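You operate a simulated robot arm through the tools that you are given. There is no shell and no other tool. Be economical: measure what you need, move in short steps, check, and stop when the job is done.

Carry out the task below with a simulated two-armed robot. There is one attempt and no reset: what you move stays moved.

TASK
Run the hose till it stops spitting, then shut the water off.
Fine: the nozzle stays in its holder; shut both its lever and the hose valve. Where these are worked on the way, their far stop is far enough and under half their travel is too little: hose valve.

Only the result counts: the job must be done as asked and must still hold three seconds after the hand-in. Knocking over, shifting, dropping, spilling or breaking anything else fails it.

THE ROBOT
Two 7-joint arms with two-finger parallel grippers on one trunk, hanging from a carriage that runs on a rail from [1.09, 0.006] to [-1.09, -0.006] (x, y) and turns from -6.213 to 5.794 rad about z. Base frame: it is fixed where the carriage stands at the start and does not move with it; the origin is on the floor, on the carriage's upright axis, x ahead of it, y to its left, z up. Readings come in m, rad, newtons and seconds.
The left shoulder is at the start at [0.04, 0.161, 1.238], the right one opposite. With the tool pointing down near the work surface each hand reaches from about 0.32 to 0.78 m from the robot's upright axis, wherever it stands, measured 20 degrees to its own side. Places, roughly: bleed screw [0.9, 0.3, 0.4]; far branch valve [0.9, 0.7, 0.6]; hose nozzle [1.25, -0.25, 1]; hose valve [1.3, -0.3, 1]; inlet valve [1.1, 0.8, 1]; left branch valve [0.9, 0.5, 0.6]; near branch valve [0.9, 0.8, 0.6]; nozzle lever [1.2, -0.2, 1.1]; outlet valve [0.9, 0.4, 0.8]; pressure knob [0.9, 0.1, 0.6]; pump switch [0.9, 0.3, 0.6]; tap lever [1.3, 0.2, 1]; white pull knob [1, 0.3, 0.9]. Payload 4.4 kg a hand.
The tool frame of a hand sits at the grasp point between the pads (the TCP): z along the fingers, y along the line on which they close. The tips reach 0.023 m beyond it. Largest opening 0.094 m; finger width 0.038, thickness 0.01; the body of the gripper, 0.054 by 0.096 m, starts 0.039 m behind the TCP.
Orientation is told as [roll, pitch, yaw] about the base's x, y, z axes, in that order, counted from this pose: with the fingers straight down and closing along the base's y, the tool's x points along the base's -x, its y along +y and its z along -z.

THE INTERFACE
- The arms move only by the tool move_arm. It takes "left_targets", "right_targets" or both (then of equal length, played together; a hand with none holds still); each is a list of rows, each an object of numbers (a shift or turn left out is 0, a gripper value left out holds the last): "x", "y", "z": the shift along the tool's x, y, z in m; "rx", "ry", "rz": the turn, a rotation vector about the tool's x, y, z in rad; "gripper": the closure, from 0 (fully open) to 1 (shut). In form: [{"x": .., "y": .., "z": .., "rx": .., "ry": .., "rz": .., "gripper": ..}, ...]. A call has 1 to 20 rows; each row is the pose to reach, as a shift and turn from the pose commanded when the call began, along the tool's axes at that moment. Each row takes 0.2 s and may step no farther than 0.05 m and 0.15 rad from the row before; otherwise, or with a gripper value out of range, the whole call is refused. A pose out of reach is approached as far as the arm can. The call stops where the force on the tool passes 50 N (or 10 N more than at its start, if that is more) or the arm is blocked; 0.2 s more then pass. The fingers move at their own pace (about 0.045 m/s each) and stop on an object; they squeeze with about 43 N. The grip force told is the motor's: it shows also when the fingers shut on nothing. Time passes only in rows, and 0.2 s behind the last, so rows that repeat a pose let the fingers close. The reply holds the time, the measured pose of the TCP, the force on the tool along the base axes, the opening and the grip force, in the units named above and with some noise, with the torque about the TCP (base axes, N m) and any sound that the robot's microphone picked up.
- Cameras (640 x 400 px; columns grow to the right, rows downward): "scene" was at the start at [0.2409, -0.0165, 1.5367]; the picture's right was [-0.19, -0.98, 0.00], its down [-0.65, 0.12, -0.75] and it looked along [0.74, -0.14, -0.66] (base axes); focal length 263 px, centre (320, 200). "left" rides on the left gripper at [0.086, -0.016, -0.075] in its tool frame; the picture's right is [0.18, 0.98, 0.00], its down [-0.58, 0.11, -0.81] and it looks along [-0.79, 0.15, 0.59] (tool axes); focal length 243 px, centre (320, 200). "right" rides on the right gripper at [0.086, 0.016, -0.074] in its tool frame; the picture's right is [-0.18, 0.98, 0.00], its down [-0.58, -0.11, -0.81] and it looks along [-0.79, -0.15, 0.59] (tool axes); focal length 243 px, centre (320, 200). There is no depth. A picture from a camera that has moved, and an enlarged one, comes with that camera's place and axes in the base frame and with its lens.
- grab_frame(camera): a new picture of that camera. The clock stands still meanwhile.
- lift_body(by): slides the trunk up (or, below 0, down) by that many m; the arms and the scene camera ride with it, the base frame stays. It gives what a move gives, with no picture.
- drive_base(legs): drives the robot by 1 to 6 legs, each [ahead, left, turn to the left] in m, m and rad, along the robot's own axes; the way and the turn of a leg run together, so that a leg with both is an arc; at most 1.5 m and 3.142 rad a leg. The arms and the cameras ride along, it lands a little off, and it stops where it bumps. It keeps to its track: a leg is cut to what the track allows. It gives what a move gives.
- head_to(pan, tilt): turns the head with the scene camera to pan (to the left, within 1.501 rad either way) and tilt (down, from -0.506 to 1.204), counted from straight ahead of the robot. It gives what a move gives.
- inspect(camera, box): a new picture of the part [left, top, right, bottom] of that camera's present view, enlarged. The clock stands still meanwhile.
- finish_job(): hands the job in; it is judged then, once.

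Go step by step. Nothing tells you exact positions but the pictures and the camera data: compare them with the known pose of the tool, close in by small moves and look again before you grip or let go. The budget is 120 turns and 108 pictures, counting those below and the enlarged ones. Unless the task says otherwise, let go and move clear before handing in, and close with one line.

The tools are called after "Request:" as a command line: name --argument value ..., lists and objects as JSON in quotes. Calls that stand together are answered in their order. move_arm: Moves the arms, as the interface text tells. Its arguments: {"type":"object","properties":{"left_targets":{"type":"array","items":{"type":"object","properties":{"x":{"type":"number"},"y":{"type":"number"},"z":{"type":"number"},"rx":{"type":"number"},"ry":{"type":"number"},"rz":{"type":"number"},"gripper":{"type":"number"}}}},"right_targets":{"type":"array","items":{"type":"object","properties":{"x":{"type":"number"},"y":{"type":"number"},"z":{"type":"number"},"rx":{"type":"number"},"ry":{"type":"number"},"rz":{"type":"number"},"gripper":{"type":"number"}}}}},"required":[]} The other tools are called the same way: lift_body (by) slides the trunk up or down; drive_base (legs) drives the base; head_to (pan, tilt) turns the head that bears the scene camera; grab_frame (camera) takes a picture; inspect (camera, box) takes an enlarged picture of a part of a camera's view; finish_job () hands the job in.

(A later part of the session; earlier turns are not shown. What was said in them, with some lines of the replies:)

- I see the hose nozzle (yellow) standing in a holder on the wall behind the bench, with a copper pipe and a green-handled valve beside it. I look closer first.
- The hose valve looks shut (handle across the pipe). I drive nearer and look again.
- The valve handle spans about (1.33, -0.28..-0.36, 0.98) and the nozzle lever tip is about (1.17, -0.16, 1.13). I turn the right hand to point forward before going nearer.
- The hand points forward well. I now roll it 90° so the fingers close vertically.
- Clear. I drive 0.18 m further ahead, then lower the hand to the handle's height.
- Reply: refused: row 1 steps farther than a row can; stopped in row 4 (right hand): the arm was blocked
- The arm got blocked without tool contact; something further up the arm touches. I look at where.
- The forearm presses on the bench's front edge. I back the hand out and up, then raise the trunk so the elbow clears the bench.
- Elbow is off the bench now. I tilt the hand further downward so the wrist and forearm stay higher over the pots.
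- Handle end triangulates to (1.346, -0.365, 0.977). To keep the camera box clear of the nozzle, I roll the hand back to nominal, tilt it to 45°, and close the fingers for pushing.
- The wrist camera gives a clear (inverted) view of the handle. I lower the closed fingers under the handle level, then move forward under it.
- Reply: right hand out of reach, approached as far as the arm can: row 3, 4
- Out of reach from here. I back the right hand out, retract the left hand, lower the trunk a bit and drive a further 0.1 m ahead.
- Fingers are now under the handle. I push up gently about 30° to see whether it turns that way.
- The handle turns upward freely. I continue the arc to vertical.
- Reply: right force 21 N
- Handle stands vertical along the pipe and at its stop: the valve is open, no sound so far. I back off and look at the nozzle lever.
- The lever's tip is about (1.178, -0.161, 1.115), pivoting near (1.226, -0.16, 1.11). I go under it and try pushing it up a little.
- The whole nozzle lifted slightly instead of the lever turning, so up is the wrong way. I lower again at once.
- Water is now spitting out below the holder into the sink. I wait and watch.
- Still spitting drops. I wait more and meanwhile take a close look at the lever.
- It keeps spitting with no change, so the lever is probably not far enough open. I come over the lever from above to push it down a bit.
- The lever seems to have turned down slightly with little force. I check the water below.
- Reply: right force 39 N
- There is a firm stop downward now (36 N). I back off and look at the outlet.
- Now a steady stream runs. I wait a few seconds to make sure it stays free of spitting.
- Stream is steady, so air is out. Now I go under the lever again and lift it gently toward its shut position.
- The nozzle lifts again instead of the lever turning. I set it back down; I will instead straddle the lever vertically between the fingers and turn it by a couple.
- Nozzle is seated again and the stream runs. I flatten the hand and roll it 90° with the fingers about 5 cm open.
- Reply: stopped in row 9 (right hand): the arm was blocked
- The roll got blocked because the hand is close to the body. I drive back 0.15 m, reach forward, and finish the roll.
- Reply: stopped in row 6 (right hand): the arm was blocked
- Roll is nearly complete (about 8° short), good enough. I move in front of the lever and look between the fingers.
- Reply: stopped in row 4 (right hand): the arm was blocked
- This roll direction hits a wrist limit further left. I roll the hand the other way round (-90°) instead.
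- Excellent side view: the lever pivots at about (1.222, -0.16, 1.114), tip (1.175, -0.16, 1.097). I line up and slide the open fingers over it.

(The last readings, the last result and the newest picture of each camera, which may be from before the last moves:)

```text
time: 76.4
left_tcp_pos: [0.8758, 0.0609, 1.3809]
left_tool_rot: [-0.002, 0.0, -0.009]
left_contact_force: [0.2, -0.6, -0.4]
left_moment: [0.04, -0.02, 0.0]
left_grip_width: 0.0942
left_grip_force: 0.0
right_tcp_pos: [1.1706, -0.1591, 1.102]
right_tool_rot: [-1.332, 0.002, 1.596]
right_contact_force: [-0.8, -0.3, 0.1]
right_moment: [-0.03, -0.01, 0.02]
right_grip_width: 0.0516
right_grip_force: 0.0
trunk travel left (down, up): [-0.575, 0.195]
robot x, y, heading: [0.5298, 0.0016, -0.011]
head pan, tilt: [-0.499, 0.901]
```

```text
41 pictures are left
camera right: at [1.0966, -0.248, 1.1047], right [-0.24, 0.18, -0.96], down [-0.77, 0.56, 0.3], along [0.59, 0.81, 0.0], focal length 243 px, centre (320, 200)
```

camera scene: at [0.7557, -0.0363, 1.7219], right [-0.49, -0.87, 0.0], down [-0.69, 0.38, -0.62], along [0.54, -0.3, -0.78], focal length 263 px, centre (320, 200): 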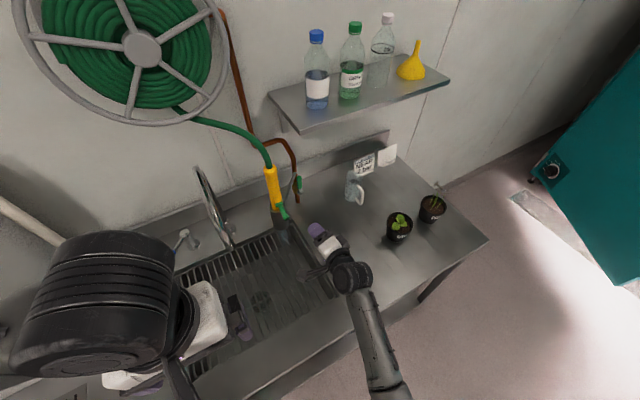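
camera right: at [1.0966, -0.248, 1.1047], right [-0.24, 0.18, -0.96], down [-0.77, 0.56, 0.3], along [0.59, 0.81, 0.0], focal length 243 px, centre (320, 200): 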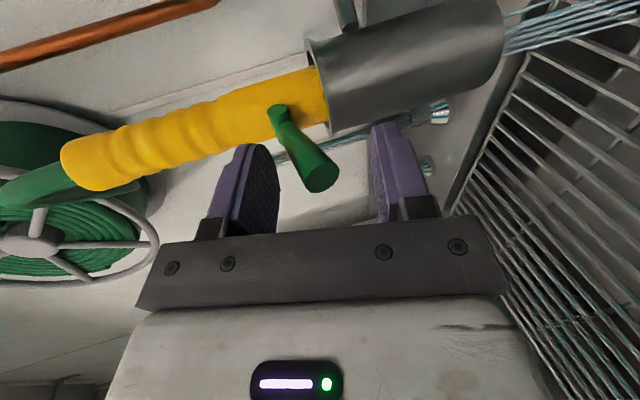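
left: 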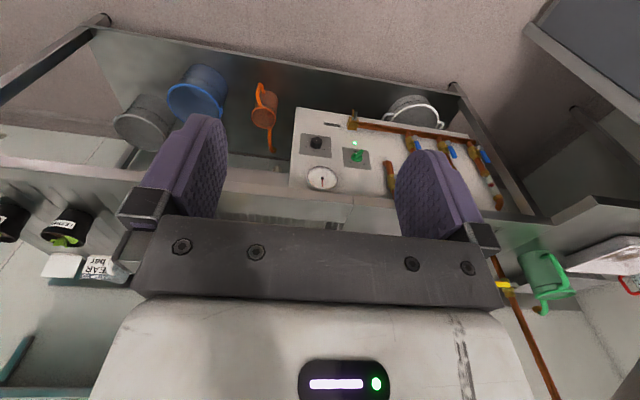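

Request:
move_arm --right_targets '[{"gripper": 0.574}, {"y": -0.005, "z": -0.001, "gripper": 0.64}, {"y": -0.01, "z": -0.0025, "gripper": 0.7}, {"y": -0.0155, "z": -0.004, "gripper": 0.766}, {"y": -0.0195, "z": -0.005, "gripper": 0.85}, {"y": -0.0235, "z": -0.006, "gripper": 0.85}]'

Request:
grab_frame --camera "right"

Request:
inspect --camera "scene" --box '[230, 140, 330, 240]'

```text
time: 77.8
left_tcp_pos: [0.8758, 0.0602, 1.3809]
left_tool_rot: [0.0, 0.001, -0.008]
left_contact_force: [-0.4, 0.3, -0.1]
left_moment: [0.01, 0.02, 0.0]
left_grip_width: 0.0938
left_grip_force: 0.0
right_tcp_pos: [1.1685, -0.1588, 1.1252]
right_tool_rot: [-1.334, 0.004, 1.597]
right_contact_force: [-1.3, -0.3, 3.9]
right_moment: [0.0, -0.22, -0.02]
right_grip_width: 0.015
right_grip_force: 20.4
trunk travel left (down, up): [-0.575, 0.195]
robot x, y, heading: [0.5356, 0.0061, -0.01]
head pan, tilt: [-0.499, 0.901]
```

```text
40 pictures are left
camera right: at [1.0953, -0.2473, 1.1284], right [-0.24, 0.17, -0.96], down [-0.77, 0.56, 0.29], along [0.59, 0.81, 0.0], focal length 243 px, centre (320, 200)
```

right: 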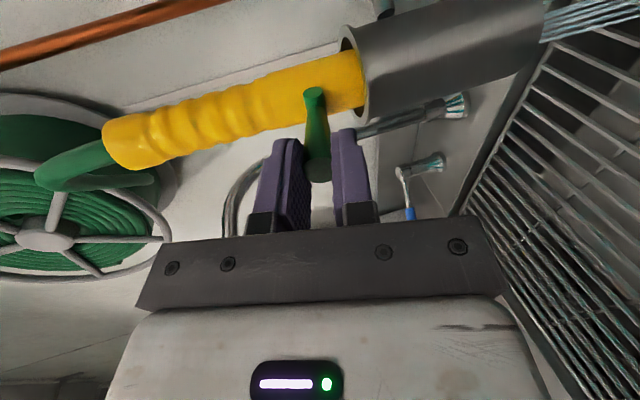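

```text
4.00 times, centred on (280, 190) of scene
camera zoom: at [0.7561, -0.0363, 1.7221], right [-0.49, -0.87, 0.0], down [-0.68, 0.38, -0.62], along [0.54, -0.3, -0.78], focal length 1050 px, centre (480, 240)
```

zoom: 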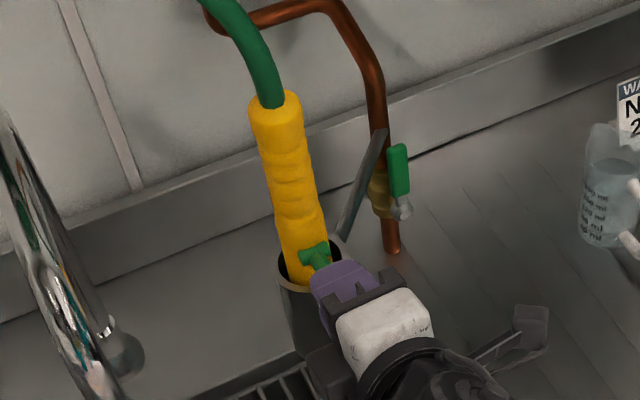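

The lever is clamped and turned level with the tool. I now rotate the hand about the lever's pivot to lift its end further.

Request:
move_arm --right_targets '[{"gripper": 1}, {"rx": -0.12, "y": -0.0068, "z": 0.0004}, {"rx": -0.24, "y": -0.0135, "z": 0.0016}, {"rx": -0.36, "y": -0.0201, "z": 0.0037}]'

Request:
grab_frame --camera "right"

```text
time: 78.8
left_tcp_pos: [0.8769, 0.0602, 1.3817]
left_tool_rot: [0.0, -0.001, -0.009]
left_contact_force: [0.2, 0.2, -0.2]
left_moment: [0.01, 0.01, -0.01]
left_grip_width: 0.0938
left_grip_force: 0.1
right_tcp_pos: [1.1793, -0.1563, 1.1443]
right_tool_rot: [-0.971, 0.003, 1.597]
right_contact_force: [6.4, 0.0, -0.7]
right_moment: [-0.01, -0.86, -0.03]
right_grip_width: 0.0161
right_grip_force: 43.0
trunk travel left (down, up): [-0.575, 0.195]
robot x, y, heading: [0.5312, 0.0022, -0.004]
head pan, tilt: [-0.499, 0.901]
```

```text
38 pictures are left
camera right: at [1.1103, -0.246, 1.1731], right [-0.56, 0.17, -0.81], down [-0.62, 0.57, 0.54], along [0.55, 0.81, -0.21], focal length 243 px, centre (320, 200)
```

right: 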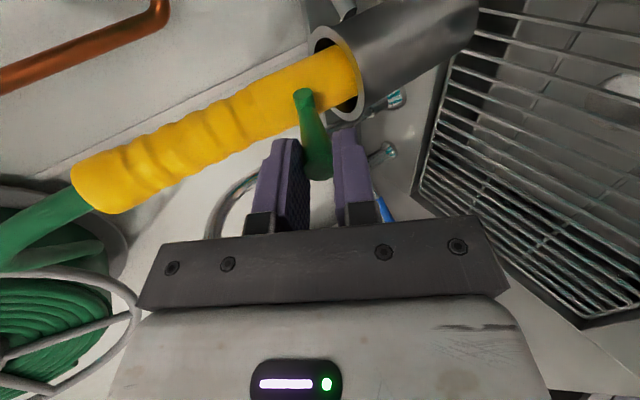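

Torque has risen and no stream is visible: the lever seems at its shut stop. I check the outlet.

Request:
inspect --camera "scene" --box '[240, 160, 330, 250]'

Request:
inspect --camera "right" --box '[280, 0, 520, 200]'

```text
4.44 times, centred on (285, 205) of scene
camera zoom: at [0.7568, -0.0362, 1.7221], right [-0.49, -0.87, 0.0], down [-0.68, 0.38, -0.62], along [0.54, -0.3, -0.78], focal length 1167 px, centre (476, 178)
```

zoom: 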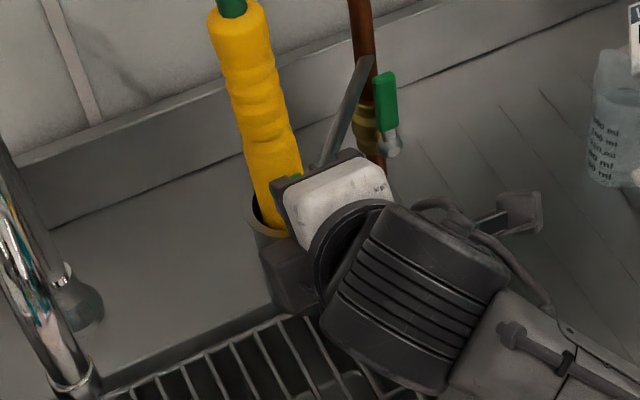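

```text
2.00 times, centred on (400, 100) of right
camera zoom: at [1.1103, -0.246, 1.1731], right [-0.56, 0.17, -0.81], down [-0.62, 0.57, 0.54], along [0.55, 0.81, -0.21], focal length 485 px, centre (160, 400)
```

zoom: 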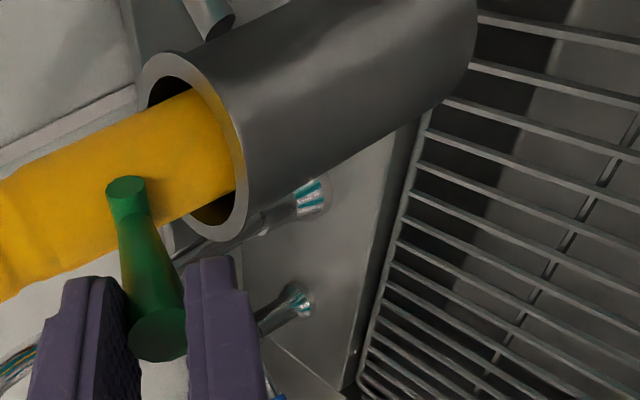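

No water flows and the nozzle is seated. I open the fingers and withdraw straight back.

Request:
move_arm --right_targets '[{"gripper": 0.8}, {"gripper": 0.6}, {"gripper": 0.45}, {"gripper": 0.4}, {"gripper": 0.4}]'

Request:
grab_frame --camera "right"

```text
time: 80.0
left_tcp_pos: [0.8748, 0.0601, 1.3808]
left_tool_rot: [0.0, 0.001, -0.009]
left_contact_force: [-0.2, -1.0, -0.5]
left_moment: [-0.03, 0.02, -0.02]
left_grip_width: 0.0941
left_grip_force: 0.0
right_tcp_pos: [1.1779, -0.1575, 1.1438]
right_tool_rot: [-0.972, 0.001, 1.596]
right_contact_force: [0.9, 0.2, -0.2]
right_moment: [-0.01, -0.02, 0.0]
right_grip_width: 0.0563
right_grip_force: 0.0
trunk travel left (down, up): [-0.575, 0.195]
robot x, y, heading: [0.5338, 0.0034, -0.008]
head pan, tilt: [-0.499, 0.901]
```

```text
35 pictures are left
camera right: at [1.1092, -0.246, 1.1733], right [-0.56, 0.17, -0.81], down [-0.62, 0.57, 0.54], along [0.55, 0.81, -0.21], focal length 243 px, centre (320, 200)
```

right: 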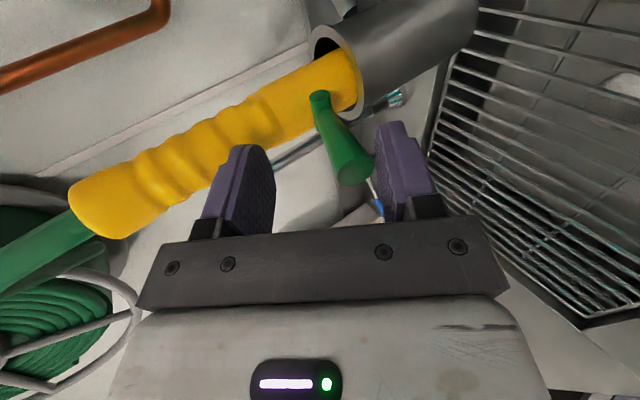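

Request:
move_arm --right_targets '[{"y": 0.006}, {"y": 0.012, "z": -0.025}, {"y": 0.022, "z": -0.06}, {"y": 0.03, "z": -0.1}]'

Request:
grab_frame --camera "right"

Request:
inspect --camera "scene" --box '[240, 160, 330, 250]'

```text
time: 81.0
left_tcp_pos: [0.8743, 0.0606, 1.3814]
left_tool_rot: [-0.002, -0.002, -0.008]
left_contact_force: [0.5, -0.2, 0.1]
left_moment: [-0.02, 0.04, -0.01]
left_grip_width: 0.0942
left_grip_force: 0.1
right_tcp_pos: [1.0772, -0.1588, 1.173]
right_tool_rot: [-0.973, 0.001, 1.595]
right_contact_force: [-0.8, 1.0, 0.4]
right_moment: [0.01, 0.04, -0.01]
right_grip_width: 0.0565
right_grip_force: 0.2
trunk travel left (down, up): [-0.575, 0.195]
robot x, y, heading: [0.532, 0.0032, -0.007]
head pan, tilt: [-0.499, 0.901]
```

```text
34 pictures are left
camera right: at [1.0085, -0.2464, 1.2029], right [-0.56, 0.17, -0.81], down [-0.62, 0.57, 0.54], along [0.55, 0.81, -0.21], focal length 243 px, centre (320, 200)
```

right: 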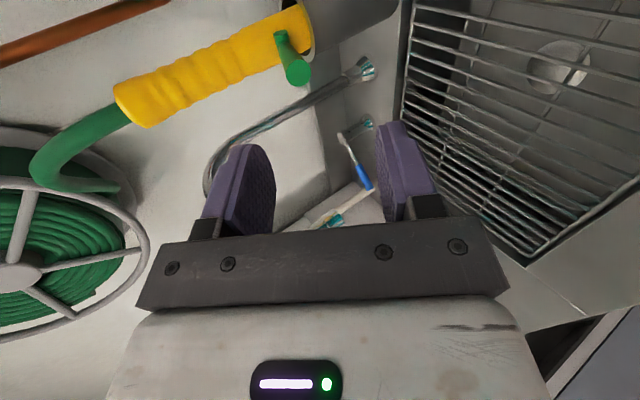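

```text
4.44 times, centred on (285, 205) of scene
camera zoom: at [0.756, -0.0363, 1.722], right [-0.49, -0.87, 0.0], down [-0.68, 0.38, -0.62], along [0.54, -0.3, -0.78], focal length 1167 px, centre (476, 178)
```

zoom: 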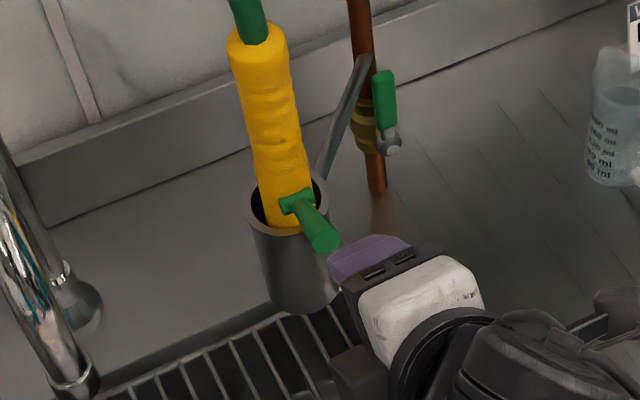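

Water is off at the nozzle. Next the hose valve: I move the hand right, roll back to nominal, and drive ahead again.

Request:
move_arm --right_targets '[{"x": 0.04}, {"x": 0.08}, {"x": 0.12}]'

Request:
move_arm --right_targets '[{"rz": 0.143}, {"rz": 0.286}, {"rz": 0.429}, {"rz": 0.571}, {"rz": 0.714}, {"rz": 0.857}, {"rz": 1.0}, {"rz": 1.143}, {"rz": 1.286}, {"rz": 1.429}, {"rz": 1.571}]'

Request:
move_arm --right_targets '[{"ry": -0.08, "gripper": 0.62}]'

Request:
drive_base --legs '[[0.14, 0, 0]]'

Request:
grab_frame --camera "right"

Request:
inspect --camera "scene" --box '[250, 170, 410, 290]'

```text
time: 81.8
left_tcp_pos: [0.8757, 0.0608, 1.3798]
left_tool_rot: [-0.001, 0.002, -0.008]
left_contact_force: [-0.3, 0.2, -0.6]
left_moment: [0.01, 0.03, 0.02]
left_grip_width: 0.0941
left_grip_force: 0.1
right_tcp_pos: [1.0801, -0.2796, 1.1729]
right_tool_rot: [-0.972, 0.001, 1.595]
right_contact_force: [-0.2, 0.1, -0.2]
right_moment: [-0.04, 0.0, -0.01]
right_grip_width: 0.0566
right_grip_force: 0.0
trunk travel left (down, up): [-0.575, 0.195]
robot x, y, heading: [0.53, 0.0031, -0.012]
head pan, tilt: [-0.499, 0.901]
```

```text
time: 84.2
left_tcp_pos: [0.8754, 0.0609, 1.3807]
left_tool_rot: [0.0, -0.001, -0.009]
left_contact_force: [-0.6, -0.8, -0.8]
left_moment: [-0.03, -0.01, -0.01]
left_grip_width: 0.0938
left_grip_force: 0.2
right_tcp_pos: [1.0811, -0.2805, 1.1772]
right_tool_rot: [-0.002, -0.971, 0.026]
right_contact_force: [0.5, 0.0, -0.6]
right_moment: [0.0, -0.02, -0.02]
right_grip_width: 0.0563
right_grip_force: 0.1
trunk travel left (down, up): [-0.575, 0.195]
robot x, y, heading: [0.534, 0.0021, -0.009]
head pan, tilt: [-0.499, 0.901]
```

```text
time: 84.6
left_tcp_pos: [0.8748, 0.0602, 1.3805]
left_tool_rot: [-0.001, 0.002, -0.007]
left_contact_force: [0.2, -0.9, 0.1]
left_moment: [-0.01, -0.01, 0.01]
left_grip_width: 0.0936
left_grip_force: 0.1
right_tcp_pos: [1.0811, -0.2796, 1.1754]
right_tool_rot: [-0.005, -1.053, 0.028]
right_contact_force: [0.1, 1.1, 0.6]
right_moment: [0.03, 0.02, 0.01]
right_grip_width: 0.0356
right_grip_force: 0.0
trunk travel left (down, up): [-0.575, 0.195]
robot x, y, heading: [0.5323, 0.0028, -0.007]
head pan, tilt: [-0.499, 0.901]
```

```text
time: 86.0
left_tcp_pos: [1.0219, 0.0621, 1.3814]
left_tool_rot: [0.0, -0.001, -0.005]
left_contact_force: [-1.4, -0.2, 0.4]
left_moment: [-0.02, 0.02, 0.0]
left_grip_width: 0.0936
left_grip_force: 0.1
right_tcp_pos: [1.2285, -0.2773, 1.1757]
right_tool_rot: [-0.004, -1.054, 0.032]
right_contact_force: [-0.1, 0.0, 0.0]
right_moment: [0.04, 0.03, -0.01]
right_grip_width: 0.0357
right_grip_force: 0.1
trunk travel left (down, up): [-0.575, 0.195]
robot x, y, heading: [0.6756, 0.0057, -0.008]
head pan, tilt: [-0.499, 0.901]
```

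```text
32 pictures are left
camera right: at [1.1198, -0.2657, 1.1384], right [0.06, 0.99, 0.16], down [-0.41, -0.12, 0.9], along [0.91, -0.12, 0.4], focal length 243 px, centre (320, 200)
```

right: 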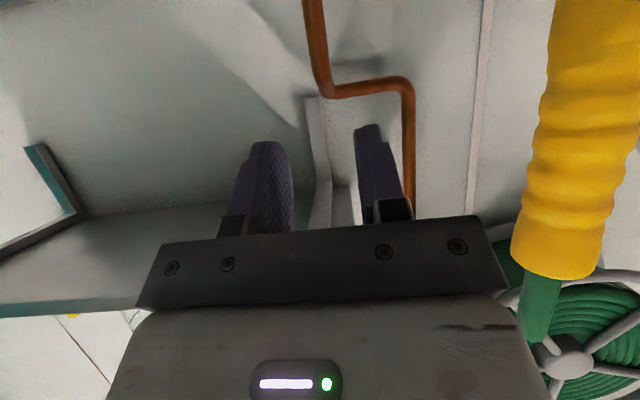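

```text
3.33 times, centred on (330, 230) of scene
camera zoom: at [0.9021, -0.035, 1.7222], right [-0.48, -0.87, 0.0], down [-0.69, 0.38, -0.62], along [0.54, -0.3, -0.78], focal length 875 px, centre (287, 100)
```

zoom: 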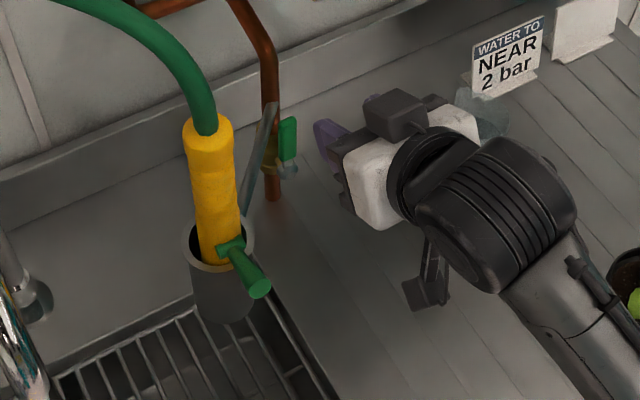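

Request:
move_arm --right_targets '[{"x": 0.043, "z": 0.024}, {"x": 0.087, "z": 0.049}, {"x": 0.13, "z": 0.074}]'

Request:
grab_frame --camera "right"

```text
refused: row 2 steps farther than a row can; nothing moved
```

```text
30 pictures are left
camera right: at [1.1198, -0.2657, 1.1384], right [0.06, 0.99, 0.16], down [-0.41, -0.12, 0.9], along [0.91, -0.12, 0.4], focal length 243 px, centre (320, 200)
```

right: 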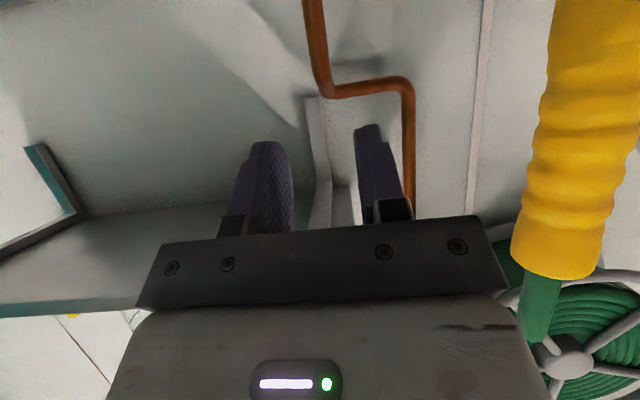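

The step was a hair too large; I repeat with four rows.

Request:
move_arm --right_targets '[{"x": 0.033, "z": 0.019}, {"x": 0.066, "z": 0.038}, {"x": 0.1, "z": 0.056}, {"x": 0.13, "z": 0.074}]'

Request:
grab_frame --camera "right"

```text
time: 87.0
left_tcp_pos: [1.02, 0.0626, 1.3809]
left_tool_rot: [0.001, -0.001, -0.007]
left_contact_force: [-1.1, -0.3, 0.6]
left_moment: [0.02, -0.01, 0.0]
left_grip_width: 0.0937
left_grip_force: 0.1
right_tcp_pos: [1.2265, -0.279, 1.0273]
right_tool_rot: [-0.007, -1.054, 0.032]
right_contact_force: [0.1, 0.8, 0.5]
right_moment: [0.0, 0.01, 0.0]
right_grip_width: 0.0359
right_grip_force: 0.0
trunk travel left (down, up): [-0.575, 0.195]
robot x, y, heading: [0.6814, -0.002, -0.009]
head pan, tilt: [-0.499, 0.901]
```

```text
29 pictures are left
camera right: at [1.1182, -0.2667, 0.9891], right [0.06, 0.99, 0.16], down [-0.41, -0.12, 0.9], along [0.91, -0.12, 0.4], focal length 243 px, centre (320, 200)
```

right: 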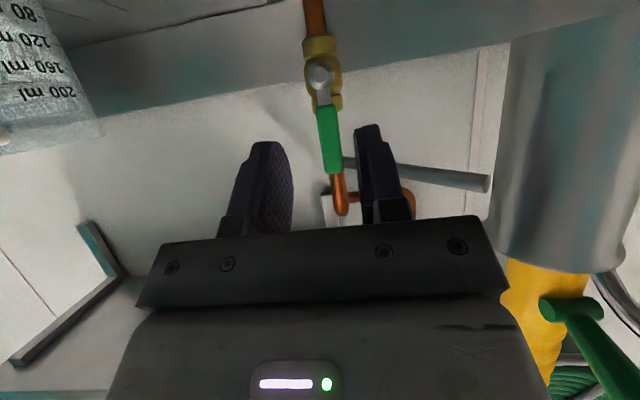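

Handle stands between the fingers' line. I move forward to straddle it below the strut.

Request:
move_arm --right_targets '[{"x": -0.02, "y": -0.001, "z": 0.042}, {"x": -0.035, "y": -0.002, "z": 0.07}, {"x": -0.0426, "y": -0.003, "z": 0.089}]'

Request:
grab_frame --camera "right"

Request:
inspect --camera "scene" --box '[250, 170, 410, 290]'

```text
time: 87.8
left_tcp_pos: [1.0209, 0.0623, 1.3819]
left_tool_rot: [0.0, 0.0, -0.005]
left_contact_force: [-0.8, -0.3, -0.3]
left_moment: [0.01, 0.0, 0.04]
left_grip_width: 0.0943
left_grip_force: 0.0
right_tcp_pos: [1.3278, -0.2768, 1.0185]
right_tool_rot: [-0.005, -1.052, 0.031]
right_contact_force: [-0.2, 0.1, 0.2]
right_moment: [0.01, 0.01, -0.01]
right_grip_width: 0.0359
right_grip_force: 0.1
trunk travel left (down, up): [-0.575, 0.195]
robot x, y, heading: [0.6744, 0.0026, -0.005]
head pan, tilt: [-0.499, 0.901]
```

```text
28 pictures are left
camera right: at [1.2189, -0.2643, 0.9817], right [0.06, 0.99, 0.16], down [-0.41, -0.12, 0.9], along [0.91, -0.12, 0.4], focal length 243 px, centre (320, 200)
```

right: 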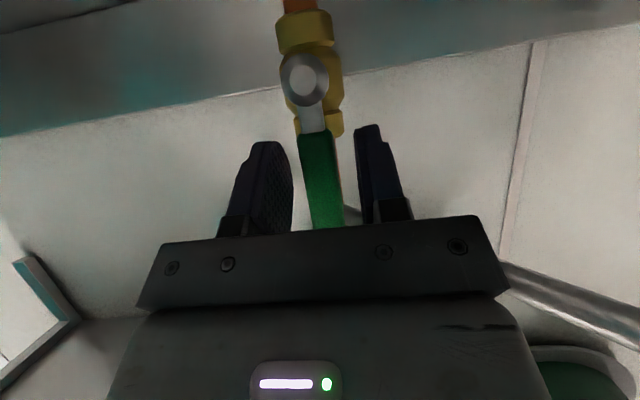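

```text
3.33 times, centred on (330, 230) of scene
camera zoom: at [0.9021, -0.035, 1.7222], right [-0.48, -0.87, 0.0], down [-0.69, 0.38, -0.62], along [0.54, -0.3, -0.78], focal length 875 px, centre (287, 100)
```

zoom: 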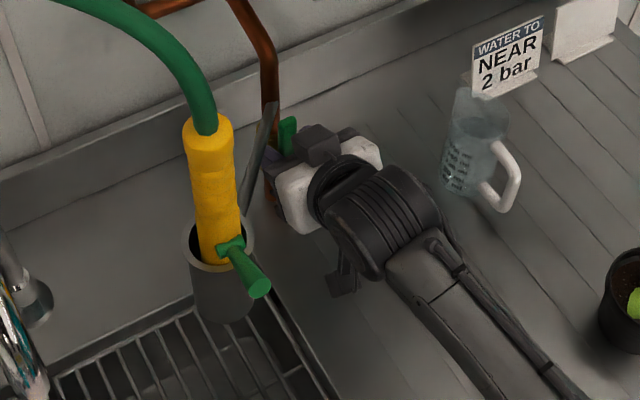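

The handle is between the fingers. I open them a bit while moving right, so the left finger pushes the handle over.

Request:
move_arm --right_targets '[{"y": -0.012, "gripper": 0.4}, {"y": -0.02, "gripper": 0.2}, {"y": -0.03}, {"y": -0.04}, {"y": -0.05, "x": 0.002, "z": 0.001}, {"y": -0.06, "x": 0.004, "z": 0.002}, {"y": -0.066, "x": 0.005, "z": 0.003}]'

Request:
grab_frame --camera "right"

Request:
inspect --camera "scene" --box '[250, 170, 410, 290]'

```text
time: 89.2
left_tcp_pos: [1.0189, 0.0625, 1.3792]
left_tool_rot: [0.002, 0.006, -0.008]
left_contact_force: [0.0, 0.2, 0.8]
left_moment: [0.03, 0.02, 0.0]
left_grip_width: 0.0935
left_grip_force: 0.1
right_tcp_pos: [1.3228, -0.3301, 1.0136]
right_tool_rot: [0.018, -1.054, 0.02]
right_contact_force: [-23.0, 10.6, 10.2]
right_moment: [0.92, 0.08, 0.95]
right_grip_width: 0.0803
right_grip_force: 6.2
trunk travel left (down, up): [-0.575, 0.195]
robot x, y, heading: [0.678, 0.0023, -0.005]
head pan, tilt: [-0.499, 0.901]
stopped in row 7 (right hand): the force on the tool passed its limit at 80 N (the readings are from after the stop); the commanded pose is now the measured one
```

```text
26 pictures are left
camera right: at [1.2147, -0.3179, 0.9756], right [0.06, 0.98, 0.17], down [-0.41, -0.13, 0.9], along [0.91, -0.12, 0.4], focal length 243 px, centre (320, 200)
```

right: 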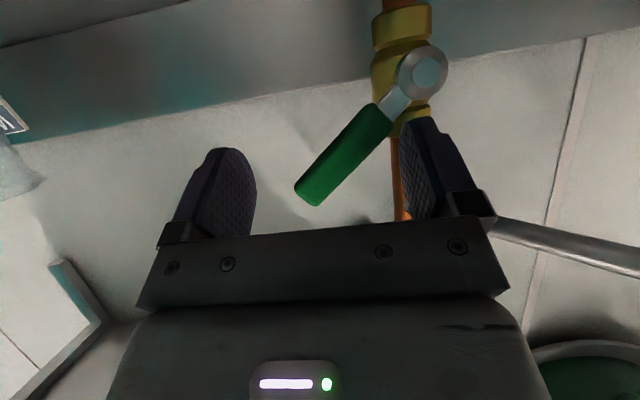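

```text
3.33 times, centred on (330, 230) of scene
camera zoom: at [0.8996, -0.0345, 1.7213], right [-0.48, -0.87, 0.0], down [-0.69, 0.38, -0.62], along [0.54, -0.3, -0.79], focal length 875 px, centre (287, 100)
```

zoom: 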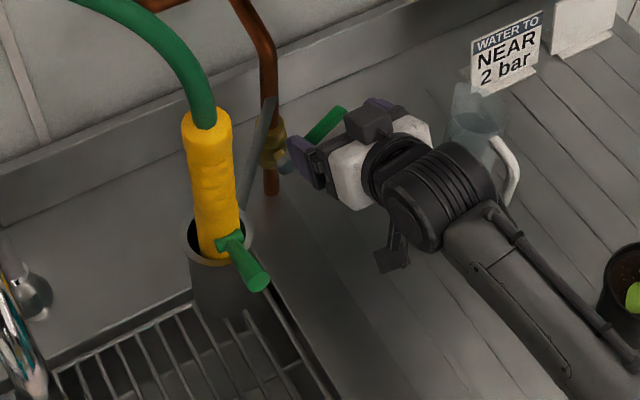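

The handle is about halfway; the finger met the valve body. I withdraw, close the fingers and go above the handle's end to push it down.

Request:
move_arm --right_targets '[{"y": 0.004}, {"y": 0.002, "z": -0.039, "x": 0.022}, {"z": -0.0695, "x": 0.0395, "gripper": 1}, {"z": -0.092, "x": 0.0004}, {"z": -0.104, "x": -0.0213}, {"z": -0.104, "x": -0.0213}, {"z": -0.104, "x": -0.0213}, {"z": -0.0693, "x": -0.041}]'

Request:
grab_frame --camera "right"

Request:
inspect --camera "scene" --box '[250, 170, 410, 290]'

```text
time: 91.0
left_tcp_pos: [1.0209, 0.0624, 1.3815]
left_tool_rot: [-0.001, -0.001, -0.006]
left_contact_force: [-0.1, 0.3, -0.4]
left_moment: [-0.01, 0.01, 0.02]
left_grip_width: 0.0939
left_grip_force: 0.2
right_tcp_pos: [1.2867, -0.3364, 1.0887]
right_tool_rot: [0.011, -1.057, 0.023]
right_contact_force: [0.7, 0.4, 0.8]
right_moment: [-0.02, -0.02, 0.03]
right_grip_width: 0.0001
right_grip_force: 42.6
trunk travel left (down, up): [-0.575, 0.195]
robot x, y, heading: [0.6772, 0.0033, -0.007]
head pan, tilt: [-0.499, 0.901]
```

```text
24 pictures are left
camera right: at [1.1792, -0.3237, 1.0504], right [0.06, 0.98, 0.17], down [-0.41, -0.13, 0.9], along [0.91, -0.12, 0.4], focal length 243 px, centre (320, 200)
```

right: 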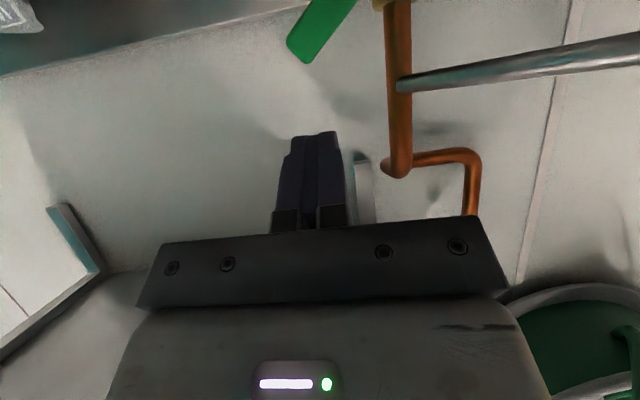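

```text
3.33 times, centred on (330, 230) of scene
camera zoom: at [0.9019, -0.035, 1.7223], right [-0.48, -0.87, 0.0], down [-0.69, 0.38, -0.62], along [0.54, -0.3, -0.78], focal length 875 px, centre (287, 100)
```

zoom: 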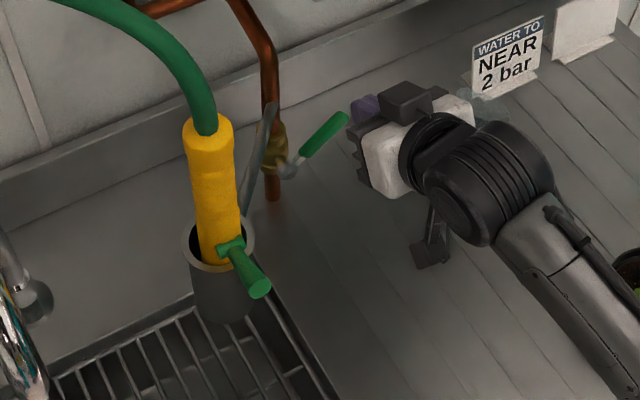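

Request:
move_arm --right_targets '[{"z": 0.02, "x": -0.012, "y": 0.005}, {"z": 0.0417, "x": -0.0237, "y": 0.011}, {"z": 0.0516, "x": -0.0063, "y": 0.011}, {"z": 0.059, "x": 0.0067, "y": 0.011}, {"z": 0.0664, "x": 0.0198, "y": 0.011}, {"z": 0.0713, "x": 0.0284, "y": 0.011}, {"z": 0.0763, "x": 0.0371, "y": 0.011}, {"z": 0.0807, "x": 0.045, "y": 0.011}]'

Request:
grab_frame --camera "right"

```text
time: 92.8
left_tcp_pos: [1.0204, 0.0608, 1.3811]
left_tool_rot: [0.0, 0.0, -0.008]
left_contact_force: [-0.5, -0.2, -0.2]
left_moment: [0.01, -0.02, -0.02]
left_grip_width: 0.0946
left_grip_force: 0.0
right_tcp_pos: [1.3352, -0.3236, 1.0121]
right_tool_rot: [0.009, -1.064, 0.024]
right_contact_force: [-9.9, 0.1, 21.0]
right_moment: [0.05, 0.01, 0.02]
right_grip_width: 0.0
right_grip_force: 42.3
trunk travel left (down, up): [-0.575, 0.195]
robot x, y, heading: [0.6784, 0.0067, -0.006]
head pan, tilt: [-0.499, 0.901]
```

```text
22 pictures are left
camera right: at [1.2285, -0.3109, 0.9726], right [0.06, 0.98, 0.17], down [-0.42, -0.13, 0.9], along [0.91, -0.12, 0.41], focal length 243 px, centre (320, 200)
```

right: 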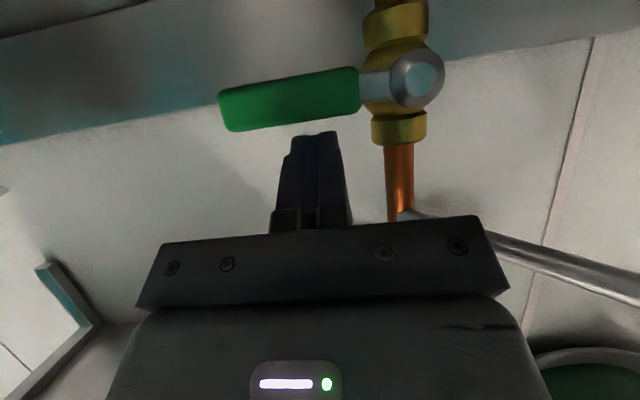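

The handle lies across the pipe again, with 21 N at its stop. One slight extra press, then I withdraw.

Request:
move_arm --right_targets '[{"x": 0.003, "z": 0.002}, {"x": -0.02, "z": -0.01}, {"x": -0.04, "z": -0.022}, {"x": -0.02, "z": -0.06}, {"x": 0.0, "z": -0.1}, {"x": 0.0, "z": -0.14}]'

Request:
grab_frame --camera "right"

Request:
grab_frame --camera "scene"

Request:
inspect --camera "scene" --box '[250, 170, 410, 290]'

```text
time: 94.2
left_tcp_pos: [1.0201, 0.0622, 1.3804]
left_tool_rot: [-0.001, 0.001, -0.004]
left_contact_force: [0.1, 0.7, 0.4]
left_moment: [-0.03, -0.02, 0.02]
left_grip_width: 0.0941
left_grip_force: 0.0
right_tcp_pos: [1.2117, -0.3265, 1.0766]
right_tool_rot: [0.009, -1.057, 0.024]
right_contact_force: [0.9, 1.1, -0.9]
right_moment: [-0.01, 0.02, -0.02]
right_grip_width: 0.0
right_grip_force: 42.4
trunk travel left (down, up): [-0.575, 0.195]
robot x, y, heading: [0.6765, 0.0031, -0.005]
head pan, tilt: [-0.499, 0.901]
```

```text
21 pictures are left
camera right: at [1.1044, -0.3152, 1.0382], right [0.06, 0.98, 0.16], down [-0.41, -0.13, 0.9], along [0.91, -0.12, 0.4], focal length 243 px, centre (320, 200)
```

right: 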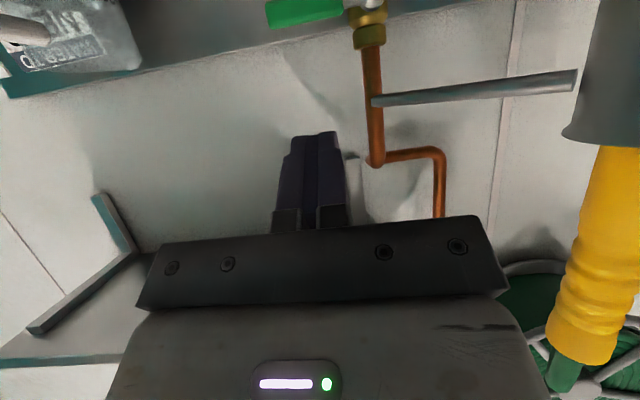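

```text
20 pictures are left
camera scene: at [0.9011, -0.035, 1.722], right [-0.48, -0.87, 0.0], down [-0.69, 0.38, -0.62], along [0.54, -0.3, -0.78], focal length 263 px, centre (320, 200)
```

scene: 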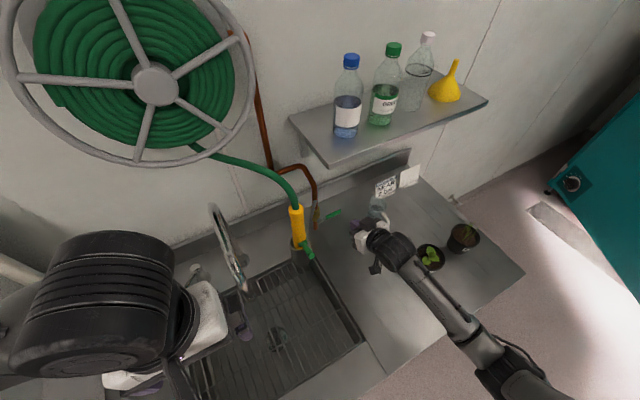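

```text
3.33 times, centred on (330, 230) of scene
camera zoom: at [0.9011, -0.035, 1.722], right [-0.48, -0.87, 0.0], down [-0.69, 0.38, -0.62], along [0.54, -0.3, -0.78], focal length 875 px, centre (287, 100)
```

zoom: 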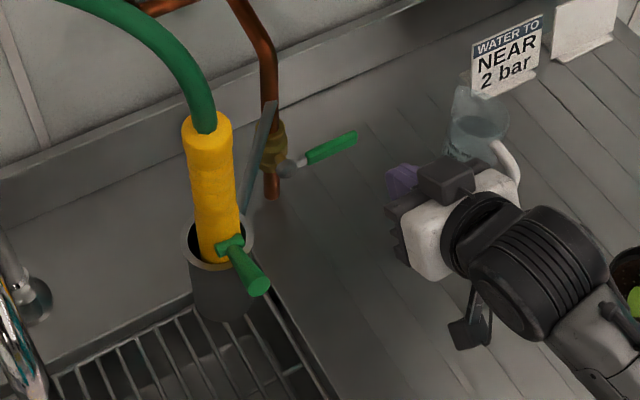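

The valve is shut and nothing drips. I compare the lever's angle closely with earlier.

Request:
inspect --camera "scene" --box '[290, 220, 330, 260]'

```text
10.00 times, centred on (310, 240) of scene
camera zoom: at [0.9011, -0.035, 1.722], right [-0.48, -0.87, 0.0], down [-0.69, 0.38, -0.62], along [0.54, -0.3, -0.78], focal length 2626 px, centre (420, -200)
```

zoom: 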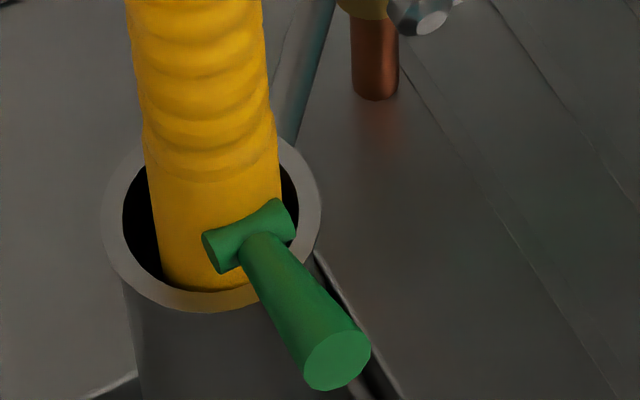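

The lever is back at its original shut angle, higher than in the spitting state. The hose valve is at its shut stop, no water runs and the hand is clear, so I hand in.

Request:
finish_job

```text
The job is handed in.
```

The hose ran until the spitting gave way to a steady stream. I then shut the nozzle lever and the hose valve; the nozzle is in its holder and no water was running when I handed in.
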